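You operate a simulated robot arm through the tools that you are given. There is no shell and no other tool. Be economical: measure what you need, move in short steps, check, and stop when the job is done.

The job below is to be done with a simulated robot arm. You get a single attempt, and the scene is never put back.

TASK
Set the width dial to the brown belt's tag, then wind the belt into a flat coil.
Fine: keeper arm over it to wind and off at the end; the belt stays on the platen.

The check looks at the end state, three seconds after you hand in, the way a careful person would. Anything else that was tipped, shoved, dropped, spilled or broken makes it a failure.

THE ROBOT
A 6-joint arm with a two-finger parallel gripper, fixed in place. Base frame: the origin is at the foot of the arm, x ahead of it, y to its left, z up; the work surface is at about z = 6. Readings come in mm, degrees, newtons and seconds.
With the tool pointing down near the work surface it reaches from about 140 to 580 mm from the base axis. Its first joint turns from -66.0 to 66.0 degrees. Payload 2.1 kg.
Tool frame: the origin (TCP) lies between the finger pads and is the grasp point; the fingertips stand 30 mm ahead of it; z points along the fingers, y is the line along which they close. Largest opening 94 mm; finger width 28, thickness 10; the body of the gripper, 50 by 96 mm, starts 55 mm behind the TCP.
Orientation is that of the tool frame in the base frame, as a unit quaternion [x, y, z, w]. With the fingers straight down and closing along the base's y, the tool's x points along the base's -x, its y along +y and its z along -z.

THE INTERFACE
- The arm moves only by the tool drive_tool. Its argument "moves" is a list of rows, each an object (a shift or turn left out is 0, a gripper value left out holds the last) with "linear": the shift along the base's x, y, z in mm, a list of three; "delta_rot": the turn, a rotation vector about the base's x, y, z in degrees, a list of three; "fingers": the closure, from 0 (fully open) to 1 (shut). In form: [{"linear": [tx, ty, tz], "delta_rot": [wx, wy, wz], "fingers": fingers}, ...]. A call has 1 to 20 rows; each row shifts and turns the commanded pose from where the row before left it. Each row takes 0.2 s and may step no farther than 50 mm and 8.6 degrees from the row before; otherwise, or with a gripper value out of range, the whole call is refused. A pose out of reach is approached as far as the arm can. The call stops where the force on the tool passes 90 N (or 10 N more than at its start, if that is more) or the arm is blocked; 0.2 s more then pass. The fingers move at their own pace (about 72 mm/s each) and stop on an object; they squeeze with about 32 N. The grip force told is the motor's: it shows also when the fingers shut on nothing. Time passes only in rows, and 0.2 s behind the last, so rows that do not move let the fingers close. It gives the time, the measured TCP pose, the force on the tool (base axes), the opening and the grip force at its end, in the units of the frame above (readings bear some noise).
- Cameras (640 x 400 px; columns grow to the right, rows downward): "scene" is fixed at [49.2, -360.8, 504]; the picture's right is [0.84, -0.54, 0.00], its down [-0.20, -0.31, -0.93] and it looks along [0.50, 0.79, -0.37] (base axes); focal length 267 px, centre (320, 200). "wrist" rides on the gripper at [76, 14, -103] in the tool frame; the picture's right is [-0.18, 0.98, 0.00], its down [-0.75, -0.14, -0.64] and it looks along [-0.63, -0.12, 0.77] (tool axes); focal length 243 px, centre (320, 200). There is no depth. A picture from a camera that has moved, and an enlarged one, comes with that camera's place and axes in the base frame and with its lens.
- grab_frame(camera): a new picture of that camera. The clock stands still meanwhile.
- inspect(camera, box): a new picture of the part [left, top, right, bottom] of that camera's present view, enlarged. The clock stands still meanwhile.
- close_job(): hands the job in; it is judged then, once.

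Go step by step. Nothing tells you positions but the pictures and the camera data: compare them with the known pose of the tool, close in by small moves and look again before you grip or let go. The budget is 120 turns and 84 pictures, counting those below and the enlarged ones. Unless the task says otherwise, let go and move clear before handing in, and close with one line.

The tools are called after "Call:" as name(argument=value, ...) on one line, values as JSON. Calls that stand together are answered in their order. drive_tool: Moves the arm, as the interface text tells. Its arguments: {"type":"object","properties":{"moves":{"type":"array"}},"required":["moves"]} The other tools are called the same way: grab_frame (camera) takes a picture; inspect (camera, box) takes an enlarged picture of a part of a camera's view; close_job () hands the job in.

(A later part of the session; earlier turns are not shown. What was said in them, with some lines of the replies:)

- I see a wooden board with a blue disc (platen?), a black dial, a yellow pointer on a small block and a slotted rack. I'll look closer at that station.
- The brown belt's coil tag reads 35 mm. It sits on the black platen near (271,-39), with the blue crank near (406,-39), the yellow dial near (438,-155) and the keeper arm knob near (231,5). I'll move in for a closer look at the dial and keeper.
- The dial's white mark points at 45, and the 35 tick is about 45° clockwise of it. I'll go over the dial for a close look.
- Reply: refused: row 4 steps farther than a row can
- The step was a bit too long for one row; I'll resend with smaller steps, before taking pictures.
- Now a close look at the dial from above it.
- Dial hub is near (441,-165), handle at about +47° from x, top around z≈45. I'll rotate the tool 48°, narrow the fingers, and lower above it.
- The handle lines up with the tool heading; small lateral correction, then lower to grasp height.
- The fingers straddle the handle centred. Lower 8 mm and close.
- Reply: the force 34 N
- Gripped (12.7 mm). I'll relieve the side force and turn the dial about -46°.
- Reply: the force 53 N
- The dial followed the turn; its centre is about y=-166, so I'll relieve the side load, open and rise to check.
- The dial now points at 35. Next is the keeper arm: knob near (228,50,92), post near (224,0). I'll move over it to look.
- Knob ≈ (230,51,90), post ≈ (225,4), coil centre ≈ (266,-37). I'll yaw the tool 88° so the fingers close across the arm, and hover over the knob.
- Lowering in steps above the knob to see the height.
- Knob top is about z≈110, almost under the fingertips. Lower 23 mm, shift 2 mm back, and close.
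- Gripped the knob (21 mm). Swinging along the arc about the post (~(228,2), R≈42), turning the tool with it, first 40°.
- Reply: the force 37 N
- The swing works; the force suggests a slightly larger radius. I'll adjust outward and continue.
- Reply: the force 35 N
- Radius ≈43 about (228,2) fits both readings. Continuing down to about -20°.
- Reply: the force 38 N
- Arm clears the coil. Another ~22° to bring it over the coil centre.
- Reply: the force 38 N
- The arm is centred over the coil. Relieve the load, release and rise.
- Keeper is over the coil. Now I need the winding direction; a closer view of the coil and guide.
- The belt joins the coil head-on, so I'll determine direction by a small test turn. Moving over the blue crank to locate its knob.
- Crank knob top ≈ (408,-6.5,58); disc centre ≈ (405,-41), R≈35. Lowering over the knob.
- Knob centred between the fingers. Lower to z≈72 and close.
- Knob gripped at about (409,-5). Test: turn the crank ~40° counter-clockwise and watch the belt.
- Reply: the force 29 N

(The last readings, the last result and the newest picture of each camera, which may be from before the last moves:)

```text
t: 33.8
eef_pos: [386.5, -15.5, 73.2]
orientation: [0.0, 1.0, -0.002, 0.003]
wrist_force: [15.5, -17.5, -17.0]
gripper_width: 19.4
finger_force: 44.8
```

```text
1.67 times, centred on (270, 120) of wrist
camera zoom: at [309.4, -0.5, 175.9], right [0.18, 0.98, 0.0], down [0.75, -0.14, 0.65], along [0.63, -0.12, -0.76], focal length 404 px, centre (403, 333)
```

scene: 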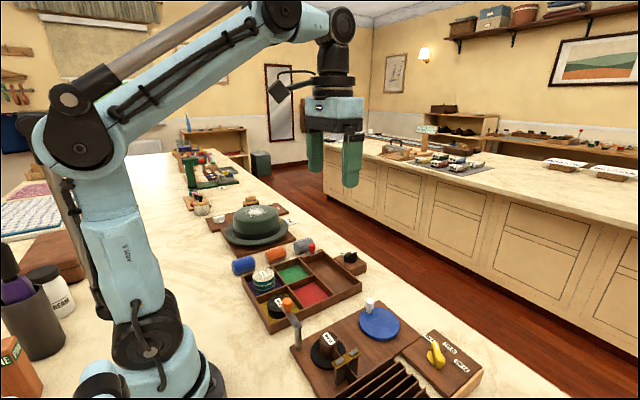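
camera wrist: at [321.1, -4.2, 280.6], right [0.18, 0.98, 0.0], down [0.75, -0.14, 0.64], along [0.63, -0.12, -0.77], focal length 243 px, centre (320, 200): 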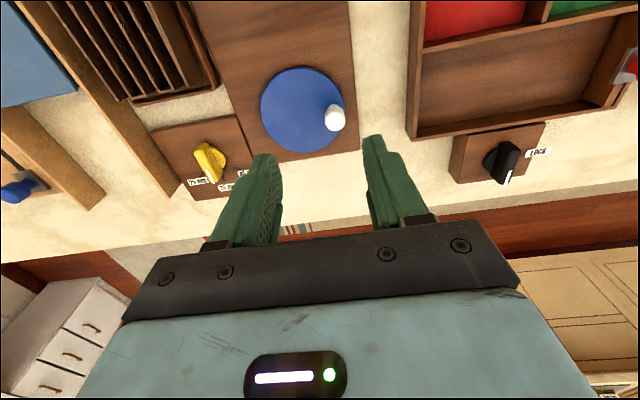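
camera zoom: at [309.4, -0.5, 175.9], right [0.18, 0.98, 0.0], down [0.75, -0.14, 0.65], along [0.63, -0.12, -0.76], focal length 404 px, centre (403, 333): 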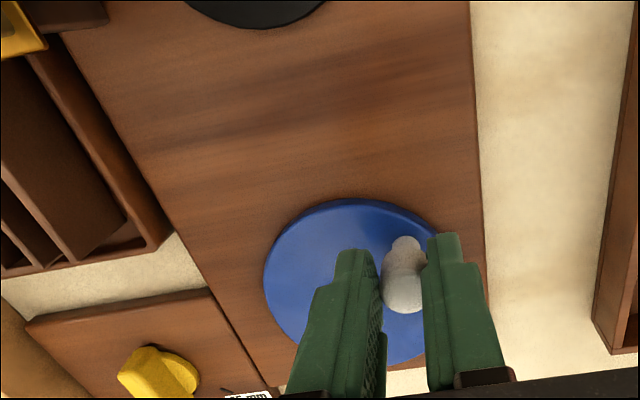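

The coil tag turned counter-clockwise with the crank. From the readings the crank centre is nearer (408,-37), R≈32. Continue CCW to see whether the belt feeds in.

Call:
drive_tool(moves=[{"linear": [-2.6, -4.6, 0.3]}, {"linear": [-3, -4, 0]}, {"linear": [-2.7, -4.9, 0]}, {"linear": [-1.8, -5.3, 0]}, {"linear": [-0.9, -5.5, 0]}, {"linear": [0.1, -5.5, 0]}, {}])

Call:
inspect(camera="scene", box=[280, 280, 420, 400])

```text
t: 35.4
eef_pos: [375.6, -41.8, 73.9]
orientation: [0.0, 1.0, 0.001, 0.0]
wrist_force: [-0.5, 0.5, -3.9]
gripper_width: 19.5
finger_force: 45.5
```

```text
3.33 times, centred on (350, 340) of scene
camera zoom: at [49.2, -360.8, 504.0], right [0.84, -0.54, 0.0], down [-0.2, -0.31, -0.93], along [0.5, 0.79, -0.37], focal length 889 px, centre (220, -267)
```

zoom: 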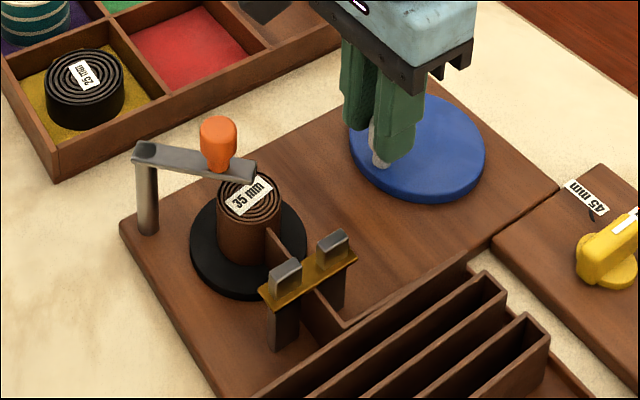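

Belt folds are shrinking and the coil growing, so counter-clockwise is right. Continue, refining the circle.

Call:
drive_tool(moves=[{"linear": [-0.2, -6.4, 0]}, {"linear": [1.6, -5.9, 0]}, {"linear": [2.7, -5.7, 0]}, {"linear": [3.5, -5, 0]}, {"linear": [4.4, -4.4, 0]}, {}])

```text
t: 36.8
eef_pos: [387.9, -66.8, 73.8]
orientation: [-0.002, 1.0, 0.003, 0.003]
wrist_force: [18.6, 23.0, -22.1]
gripper_width: 19.3
finger_force: 45.0
```

Slight inward pull; I'll tighten the radius (centre ≈ (408.5,-40.5), R≈33) and go on.

Call:
drive_tool(moves=[{"linear": [4.8, -1.9, 0]}, {"linear": [5.3, -2.3, 0]}, {"linear": [5.6, -1.3, 0]}, {"linear": [5.8, -0.3, 0]}, {"linear": [5.7, 0.7, 0]}, {}])

```text
t: 38.2
eef_pos: [415.3, -73.5, 72.8]
orientation: [-0.001, 1.0, 0.001, 0.0]
wrist_force: [-2.5, 15.3, 7.4]
gripper_width: 19.2
finger_force: 45.2
```

Continuing around the far side.

Call:
drive_tool(moves=[{"linear": [5.6, 2.7, 0]}, {"linear": [5.3, 2.7, 0]}, {"linear": [4.6, 3.5, 0]}, {"linear": [4, 4.3, 0]}, {"linear": [3.2, 4.9, 0]}, {"linear": [2.3, 5.3, 0]}, {"linear": [1.3, 5.7, 0]}, {"linear": [0.3, 5.9, 0]}, {}])

Call:
inspect(camera="scene", box=[280, 280, 420, 400])

```text
t: 40.2
eef_pos: [442.6, -38.4, 74.5]
orientation: [-0.001, 1.0, 0.001, 0.003]
wrist_force: [24.9, 0.9, -12.4]
gripper_width: 19.2
finger_force: 45.0
```

```text
3.33 times, centred on (350, 340) of scene
camera zoom: at [49.3, -360.8, 504.0], right [0.84, -0.54, 0.0], down [-0.2, -0.31, -0.93], along [0.5, 0.79, -0.37], focal length 889 px, centre (220, -267)
```

zoom: 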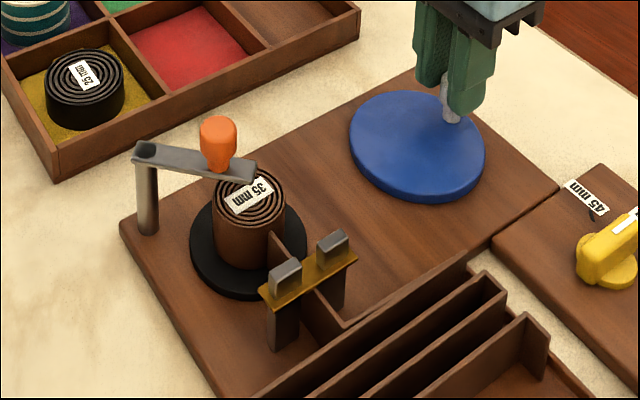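

Circle now well fixed: centre (409.5,-38.5), R=34. Half a turn more, to the near side.

Call:
drive_tool(moves=[{"linear": [0.76, 6.37, 0]}, {"linear": [-2.2, 6.76, 0]}, {"linear": [-3.55, 6.15, 0]}, {"linear": [-4.76, 5.29, 0]}, {"linear": [-5.75, 4.17, 0]}, {"linear": [-6.49, 2.9, 0]}, {"linear": [-6.96, 1.47, 0]}, {"linear": [-7.1, 0, 0]}, {"linear": [-6.96, -1.47, 0]}, {"linear": [-6.49, -2.9, 0]}, {"linear": [-5.75, -4.17, 0]}, {"linear": [-4.76, -5.29, 0]}, {"linear": [-3.55, -6.15, 0]}, {"linear": [-2.2, -6.76, 0]}, {"linear": [-0.74, -7.07, 0]}, {}])

Call:
inspect(camera="scene", box=[280, 280, 420, 400])

```text
t: 43.6
eef_pos: [374.5, -41.0, 74.2]
orientation: [-0.001, 1.0, 0.0, 0.003]
wrist_force: [8.9, 0.1, -11.4]
gripper_width: 18.9
finger_force: 45.1
```

```text
3.33 times, centred on (350, 340) of scene
camera zoom: at [49.3, -360.8, 504.0], right [0.84, -0.54, 0.0], down [-0.2, -0.31, -0.93], along [0.5, 0.79, -0.37], focal length 889 px, centre (220, -267)
```

zoom: 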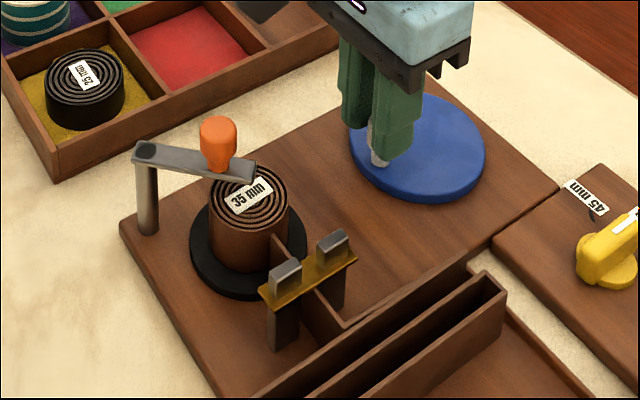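

One fold left plus the lead. Another half turn.

Call:
drive_tool(moves=[{"linear": [0.74, -7.07, 0]}, {"linear": [2.2, -6.76, 0]}, {"linear": [3.55, -6.15, 0]}, {"linear": [4.76, -5.29, 0]}, {"linear": [5.75, -4.17, 0]}, {"linear": [6.49, -2.9, 0]}, {"linear": [6.96, -1.47, 0]}, {"linear": [7.1, 0, 0]}, {"linear": [6.96, 1.47, 0]}, {"linear": [6.49, 2.9, 0]}, {"linear": [5.75, 4.17, 0]}, {"linear": [4.76, 5.29, 0]}, {"linear": [3.55, 6.15, 0]}, {"linear": [2.2, 6.76, 0]}, {"linear": [0.74, 7.07, 0]}, {}])

Call:
inspect(camera="scene", box=[280, 280, 420, 400])

```text
t: 47.0
eef_pos: [442.8, -40.5, 74.8]
orientation: [-0.001, 1.0, 0.0, 0.003]
wrist_force: [1.7, -0.1, 34.6]
gripper_width: 19.1
finger_force: 45.4
```

```text
3.33 times, centred on (350, 340) of scene
camera zoom: at [49.1, -360.8, 504.1], right [0.84, -0.54, 0.0], down [-0.2, -0.31, -0.93], along [0.5, 0.79, -0.37], focal length 889 px, centre (220, -267)
```

zoom: 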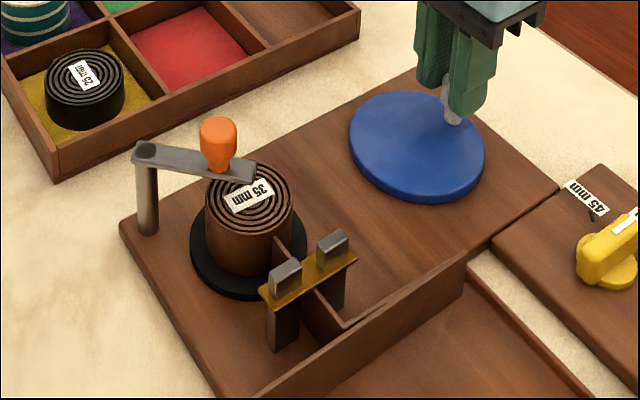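

Nearly fed in; another half turn.

Call:
drive_tool(moves=[{"linear": [-0.74, 7.07, 0]}, {"linear": [-2.2, 6.76, 0]}, {"linear": [-3.55, 6.15, 0]}, {"linear": [-4.76, 5.29, 0]}, {"linear": [-5.75, 4.17, 0]}, {"linear": [-6.49, 2.9, 0]}, {"linear": [-6.96, 1.47, 0]}, {"linear": [-7.1, 0, 0]}, {"linear": [-6.96, -1.47, 0]}, {"linear": [-6.49, -2.9, 0]}, {"linear": [-5.75, -4.17, 0]}, {"linear": [-4.76, -5.29, 0]}, {"linear": [-3.55, -6.15, 0]}, {"linear": [-2.2, -6.76, 0]}, {"linear": [-0.74, -7.07, 0]}, {}])

Call:
inspect(camera="scene", box=[280, 280, 420, 400])

```text
t: 50.4
eef_pos: [374.9, -40.9, 74.2]
orientation: [-0.002, 1.0, 0.001, 0.001]
wrist_force: [0.3, -0.1, -14.0]
gripper_width: 19.4
finger_force: 45.0
```

```text
3.33 times, centred on (350, 340) of scene
camera zoom: at [49.3, -360.8, 504.0], right [0.84, -0.54, 0.0], down [-0.2, -0.31, -0.93], along [0.5, 0.79, -0.37], focal length 889 px, centre (220, -267)
```

zoom: 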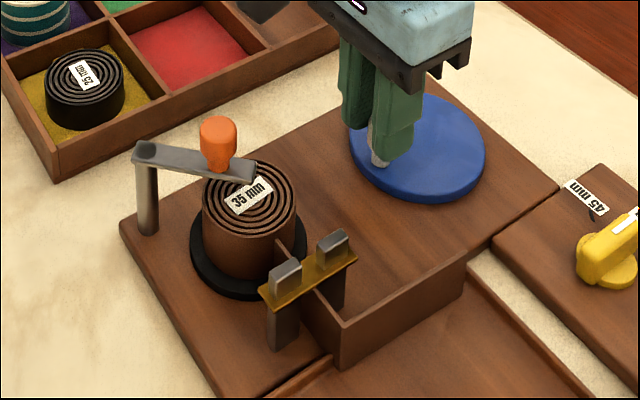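

One last stretch from the guide along the rack remains (~1 turn). Another half turn.

Call:
drive_tool(moves=[{"linear": [0.74, -7.07, 0]}, {"linear": [2.2, -6.76, 0]}, {"linear": [3.55, -6.15, 0]}, {"linear": [4.76, -5.29, 0]}, {"linear": [5.75, -4.17, 0]}, {"linear": [6.49, -2.9, 0]}, {"linear": [6.96, -1.47, 0]}, {"linear": [7.1, 0, 0]}, {"linear": [6.96, 1.47, 0]}, {"linear": [6.49, 2.9, 0]}, {"linear": [5.75, 4.17, 0]}, {"linear": [4.76, 5.29, 0]}, {"linear": [3.55, 6.15, 0]}, {"linear": [2.2, 6.76, 0]}, {"linear": [0.74, 7.07, 0]}, {}])

Call:
inspect(camera="scene", box=[280, 280, 420, 400])

```text
t: 53.8
eef_pos: [442.2, -40.0, 74.9]
orientation: [0.0, 1.0, 0.0, 0.002]
wrist_force: [-2.4, 0.7, -12.0]
gripper_width: 19.0
finger_force: 45.0
```

```text
3.33 times, centred on (350, 340) of scene
camera zoom: at [49.3, -360.8, 504.0], right [0.84, -0.54, 0.0], down [-0.2, -0.31, -0.93], along [0.5, 0.79, -0.37], focal length 889 px, centre (220, -267)
```

zoom: 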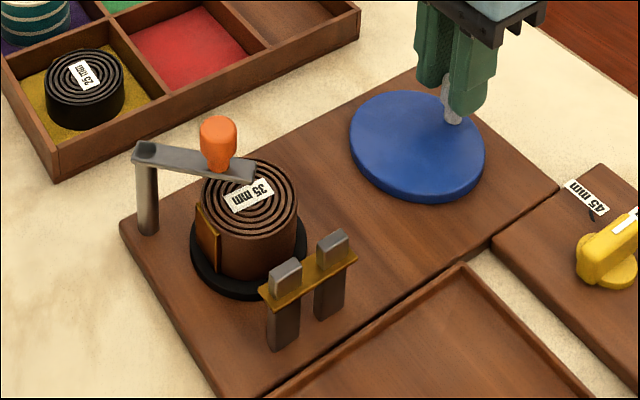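

The belt is entirely off the rack. There's a lighter tip on the coil's near side; zooming in.

Call:
inspect(camera="scene", box=[315, 320, 375, 375])

```text
7.27 times, centred on (345, 348) of scene
camera zoom: at [49.3, -360.8, 504.0], right [0.84, -0.54, 0.0], down [-0.2, -0.31, -0.93], along [0.5, 0.79, -0.37], focal length 1941 px, centre (138, -873)
```

zoom: 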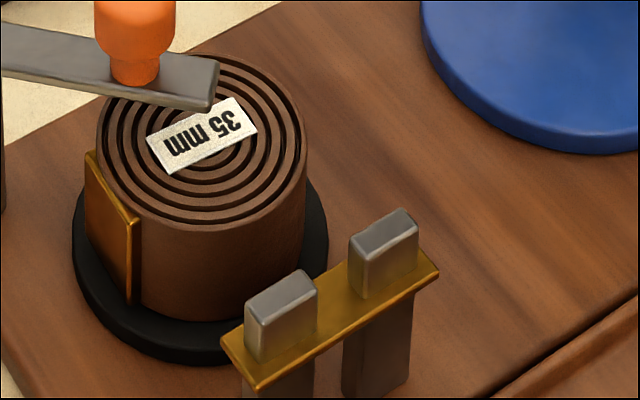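

The coil is complete and level. Release the crank, rise, and go back over the keeper knob at about (258,-27).

Call:
drive_tool(moves=[{"fingers": 0.45}, {}, {}, {"linear": [0, 0, 20]}, {"linear": [0, 0, 40]}, {"linear": [0, 0, 40]}, {"linear": [-35, 2, 20], "delta_rot": [0, 0, -6]}, {"linear": [-40, 2, 0], "delta_rot": [0, 0, -6]}, {"linear": [-40, 2, 0], "delta_rot": [0, 0, -8]}, {"linear": [-40, 2, 0], "delta_rot": [0, 0, -8]}, {"linear": [-30, 3, 0], "delta_rot": [0, 0, -8]}, {"linear": [0, 0, -20]}, {}, {}])

Call:
grab_frame(camera="wrist")

Call:
inspect(camera="scene", box=[280, 270, 420, 390])

```text
t: 56.8
eef_pos: [257.4, -28.3, 174.6]
orientation: [0.308, 0.951, 0.0, 0.001]
wrist_force: [-0.1, -0.1, -0.5]
gripper_width: 51.8
finger_force: 0.2
```

```text
30 pictures are left
camera wrist: at [203.1, 26.9, 276.2], right [0.73, 0.69, 0.0], down [0.53, -0.56, 0.64], along [0.44, -0.47, -0.77], focal length 243 px, centre (320, 200)
```

wrist: 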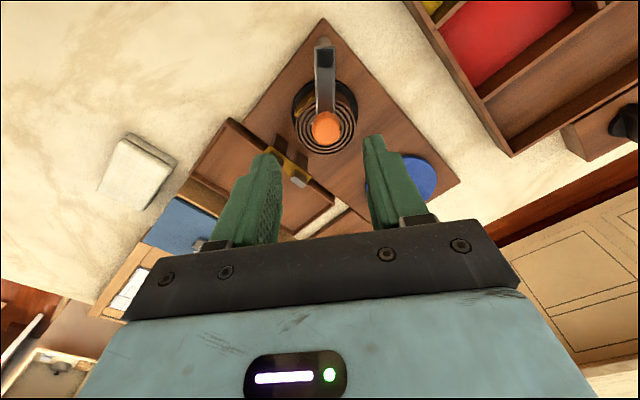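

```text
3.33 times, centred on (350, 330) of scene
camera zoom: at [49.2, -360.8, 504.0], right [0.84, -0.54, 0.0], down [-0.2, -0.31, -0.93], along [0.5, 0.79, -0.37], focal length 889 px, centre (220, -233)
```

zoom: 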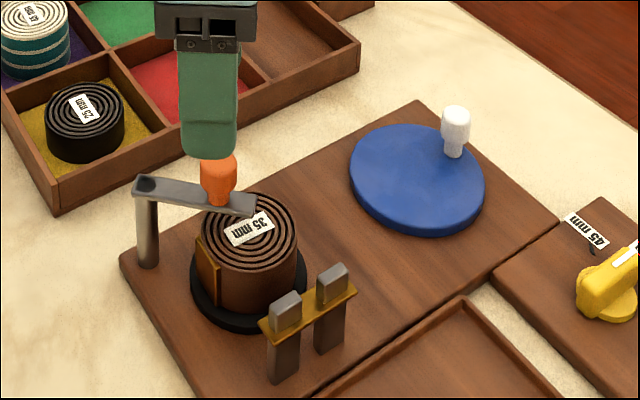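

Coil holds. Lower onto the keeper knob again and grip.

Call:
drive_tool(moves=[{"linear": [1.5, 2, -20]}, {"linear": [0, 0, -20]}, {"linear": [0, 0, -11]}, {}, {"fingers": 0.9}, {}, {}, {}])

Call:
inspect(camera="wrist", box=[200, 40, 400, 200])

```text
t: 58.6
eef_pos: [260.6, -26.8, 124.3]
orientation: [0.307, 0.952, 0.003, 0.001]
wrist_force: [20.4, 21.3, -16.9]
gripper_width: 20.9
finger_force: 44.6
```

```text
2.50 times, centred on (300, 120) of wrist
camera zoom: at [205.4, 28.3, 226.8], right [0.72, 0.69, 0.01], down [0.52, -0.56, 0.64], along [0.45, -0.46, -0.77], focal length 606 px, centre (370, 400)
```

zoom: 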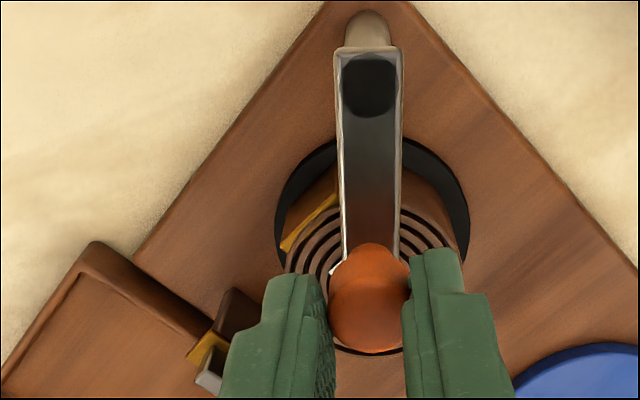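

Gripped. Swing it back the way it came, in two stages.

Call:
drive_tool(moves=[{"linear": [4.7, 4.3, 0], "delta_rot": [0, 0, 8]}, {"linear": [3, 5.2, 0], "delta_rot": [0, 0, 8]}, {"linear": [2.3, 5.5, 0], "delta_rot": [0, 0, 8]}, {"linear": [1.4, 5.8, 0], "delta_rot": [0, 0, 8]}, {"linear": [0.7, 6, 0], "delta_rot": [0, 0, 8]}, {"linear": [-0.2, 6, 0], "delta_rot": [0, 0, 8]}, {}])

Call:
inspect(camera="scene", box=[260, 260, 400, 380])

```text
t: 60.2
eef_pos: [273.7, 5.6, 123.5]
orientation: [-0.106, 0.994, 0.0, 0.005]
wrist_force: [25.6, -5.8, 30.0]
gripper_width: 20.8
finger_force: 44.9
```

```text
3.33 times, centred on (330, 320) of scene
camera zoom: at [49.1, -360.8, 504.0], right [0.84, -0.54, 0.0], down [-0.2, -0.31, -0.93], along [0.5, 0.79, -0.37], focal length 889 px, centre (287, -200)
```

zoom: 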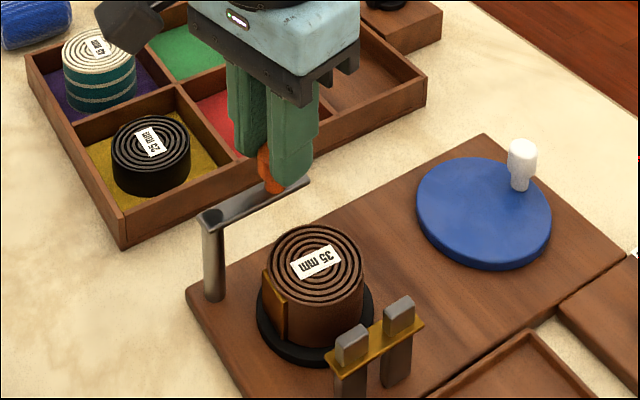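

Working; coil undisturbed. Ease outward slightly and finish the swing.

Call:
drive_tool(moves=[{"linear": [0.7, 6, 0.5], "delta_rot": [0, 0, 8]}, {"linear": [-1.6, 5.8, 0], "delta_rot": [0, 0, 8]}, {"linear": [-2.5, 5.6, 0], "delta_rot": [0, 0, 8]}, {"linear": [-3.3, 5.2, 0], "delta_rot": [0, 0, 8]}, {"linear": [-4.1, 4.5, 0], "delta_rot": [0, 0, 8]}, {}])

```text
t: 61.6
eef_pos: [262.6, 34.6, 124.9]
orientation: [-0.44, 0.898, 0.002, 0.005]
wrist_force: [21.9, 15.8, 12.0]
gripper_width: 20.8
finger_force: 44.8
```

Continue the remaining ~43°.

Call:
drive_tool(moves=[{"linear": [-4.3, 4.4, 0], "delta_rot": [0, 0, 8]}, {"linear": [-5.4, 3.4, 0], "delta_rot": [0, 0, 8]}, {"linear": [-5.9, 2.6, 0], "delta_rot": [0, 0, 8]}, {"linear": [-6.2, 1.5, 0], "delta_rot": [0, 0, 8]}, {"linear": [-6.4, 0.6, 0], "delta_rot": [0, 0, 7]}, {}])

Call:
inspect(camera="scene", box=[250, 250, 390, 370])

```text
t: 63.0
eef_pos: [231.6, 46.7, 123.1]
orientation: [0.715, -0.7, -0.004, -0.002]
wrist_force: [5.6, 20.3, -6.1]
gripper_width: 21.2
finger_force: 45.1
```

```text
3.33 times, centred on (320, 310) of scene
camera zoom: at [49.2, -360.8, 504.0], right [0.84, -0.54, 0.0], down [-0.2, -0.31, -0.93], along [0.5, 0.79, -0.37], focal length 889 px, centre (320, -167)
```

zoom: 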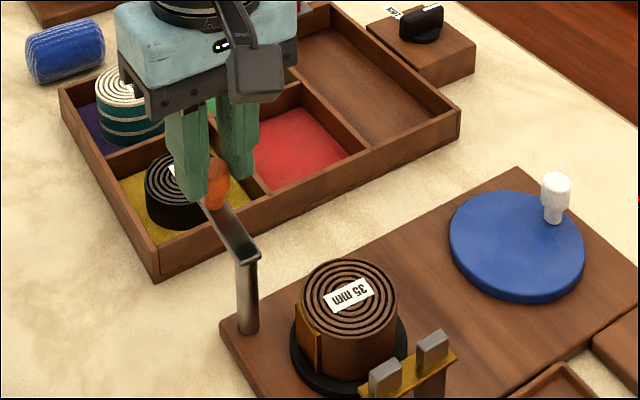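

The keeper is back where it began. Release, rise clear and do a final check.

Call:
drive_tool(moves=[{"linear": [0, 1.5, 0]}, {"fingers": 0.45}, {}, {}, {"linear": [0, 0, 20]}, {"linear": [0, 0, 40]}, {"linear": [0, 0, 45]}, {"linear": [0, 0, 45]}, {"linear": [0, 20, 30]}, {}, {}, {}])

Call:
grab_frame(camera="scene")

Call:
inspect(camera="scene", box=[280, 260, 420, 380])

Call:
inspect(camera="scene", box=[390, 310, 500, 400])

```text
t: 65.6
eef_pos: [232.4, 66.1, 303.9]
orientation: [0.714, -0.7, -0.001, 0.0]
wrist_force: [-0.6, -0.1, 0.6]
gripper_width: 51.6
finger_force: 0.0
```

```text
25 pictures are left
```

scene: 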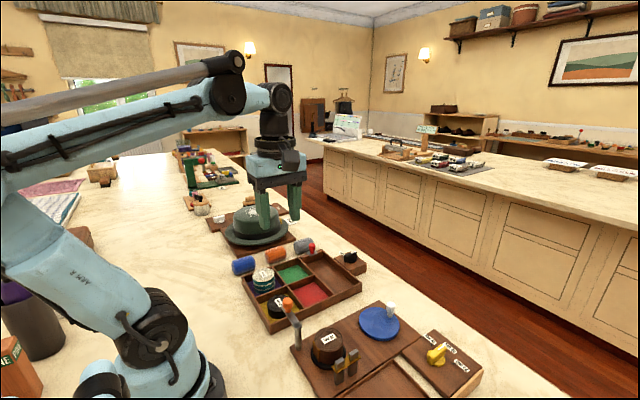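

```text
3.33 times, centred on (350, 320) of scene
camera zoom: at [49.2, -360.8, 504.0], right [0.84, -0.54, 0.0], down [-0.2, -0.31, -0.93], along [0.5, 0.79, -0.37], focal length 889 px, centre (220, -200)
```

zoom: 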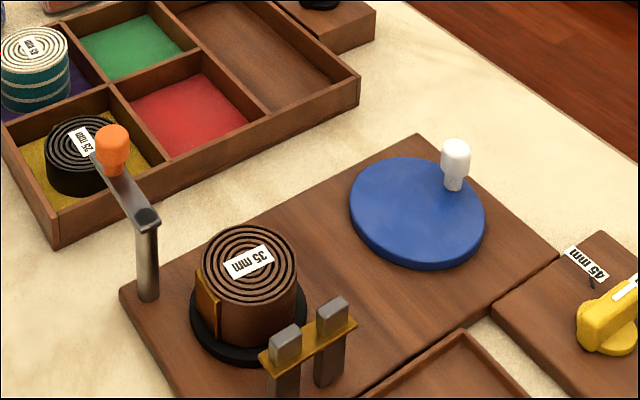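

```text
4.44 times, centred on (445, 355) of scene
camera zoom: at [49.2, -360.8, 504.0], right [0.84, -0.54, 0.0], down [-0.2, -0.31, -0.93], along [0.5, 0.79, -0.37], focal length 1186 px, centre (-236, -489)
```

zoom: 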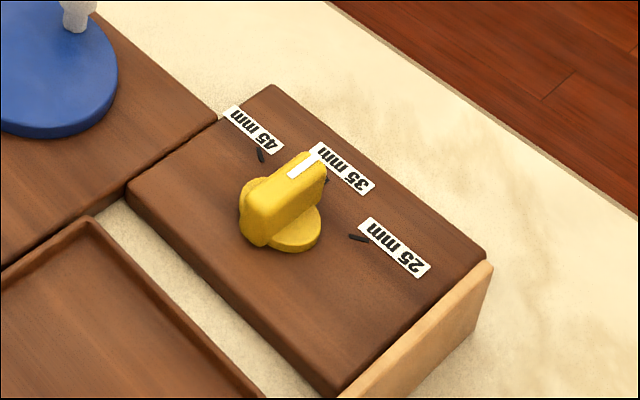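

Everything checks: the dial reads 35, the belt is fully coiled on the platen, the keeper is off, and nothing else has moved. Handing in.

Call:
close_job()

```text
The job is handed in.
```

The dial is set to 35 mm to match the brown belt's tag, the belt is wound into a flat coil on the platen, and the keeper arm is back off it.
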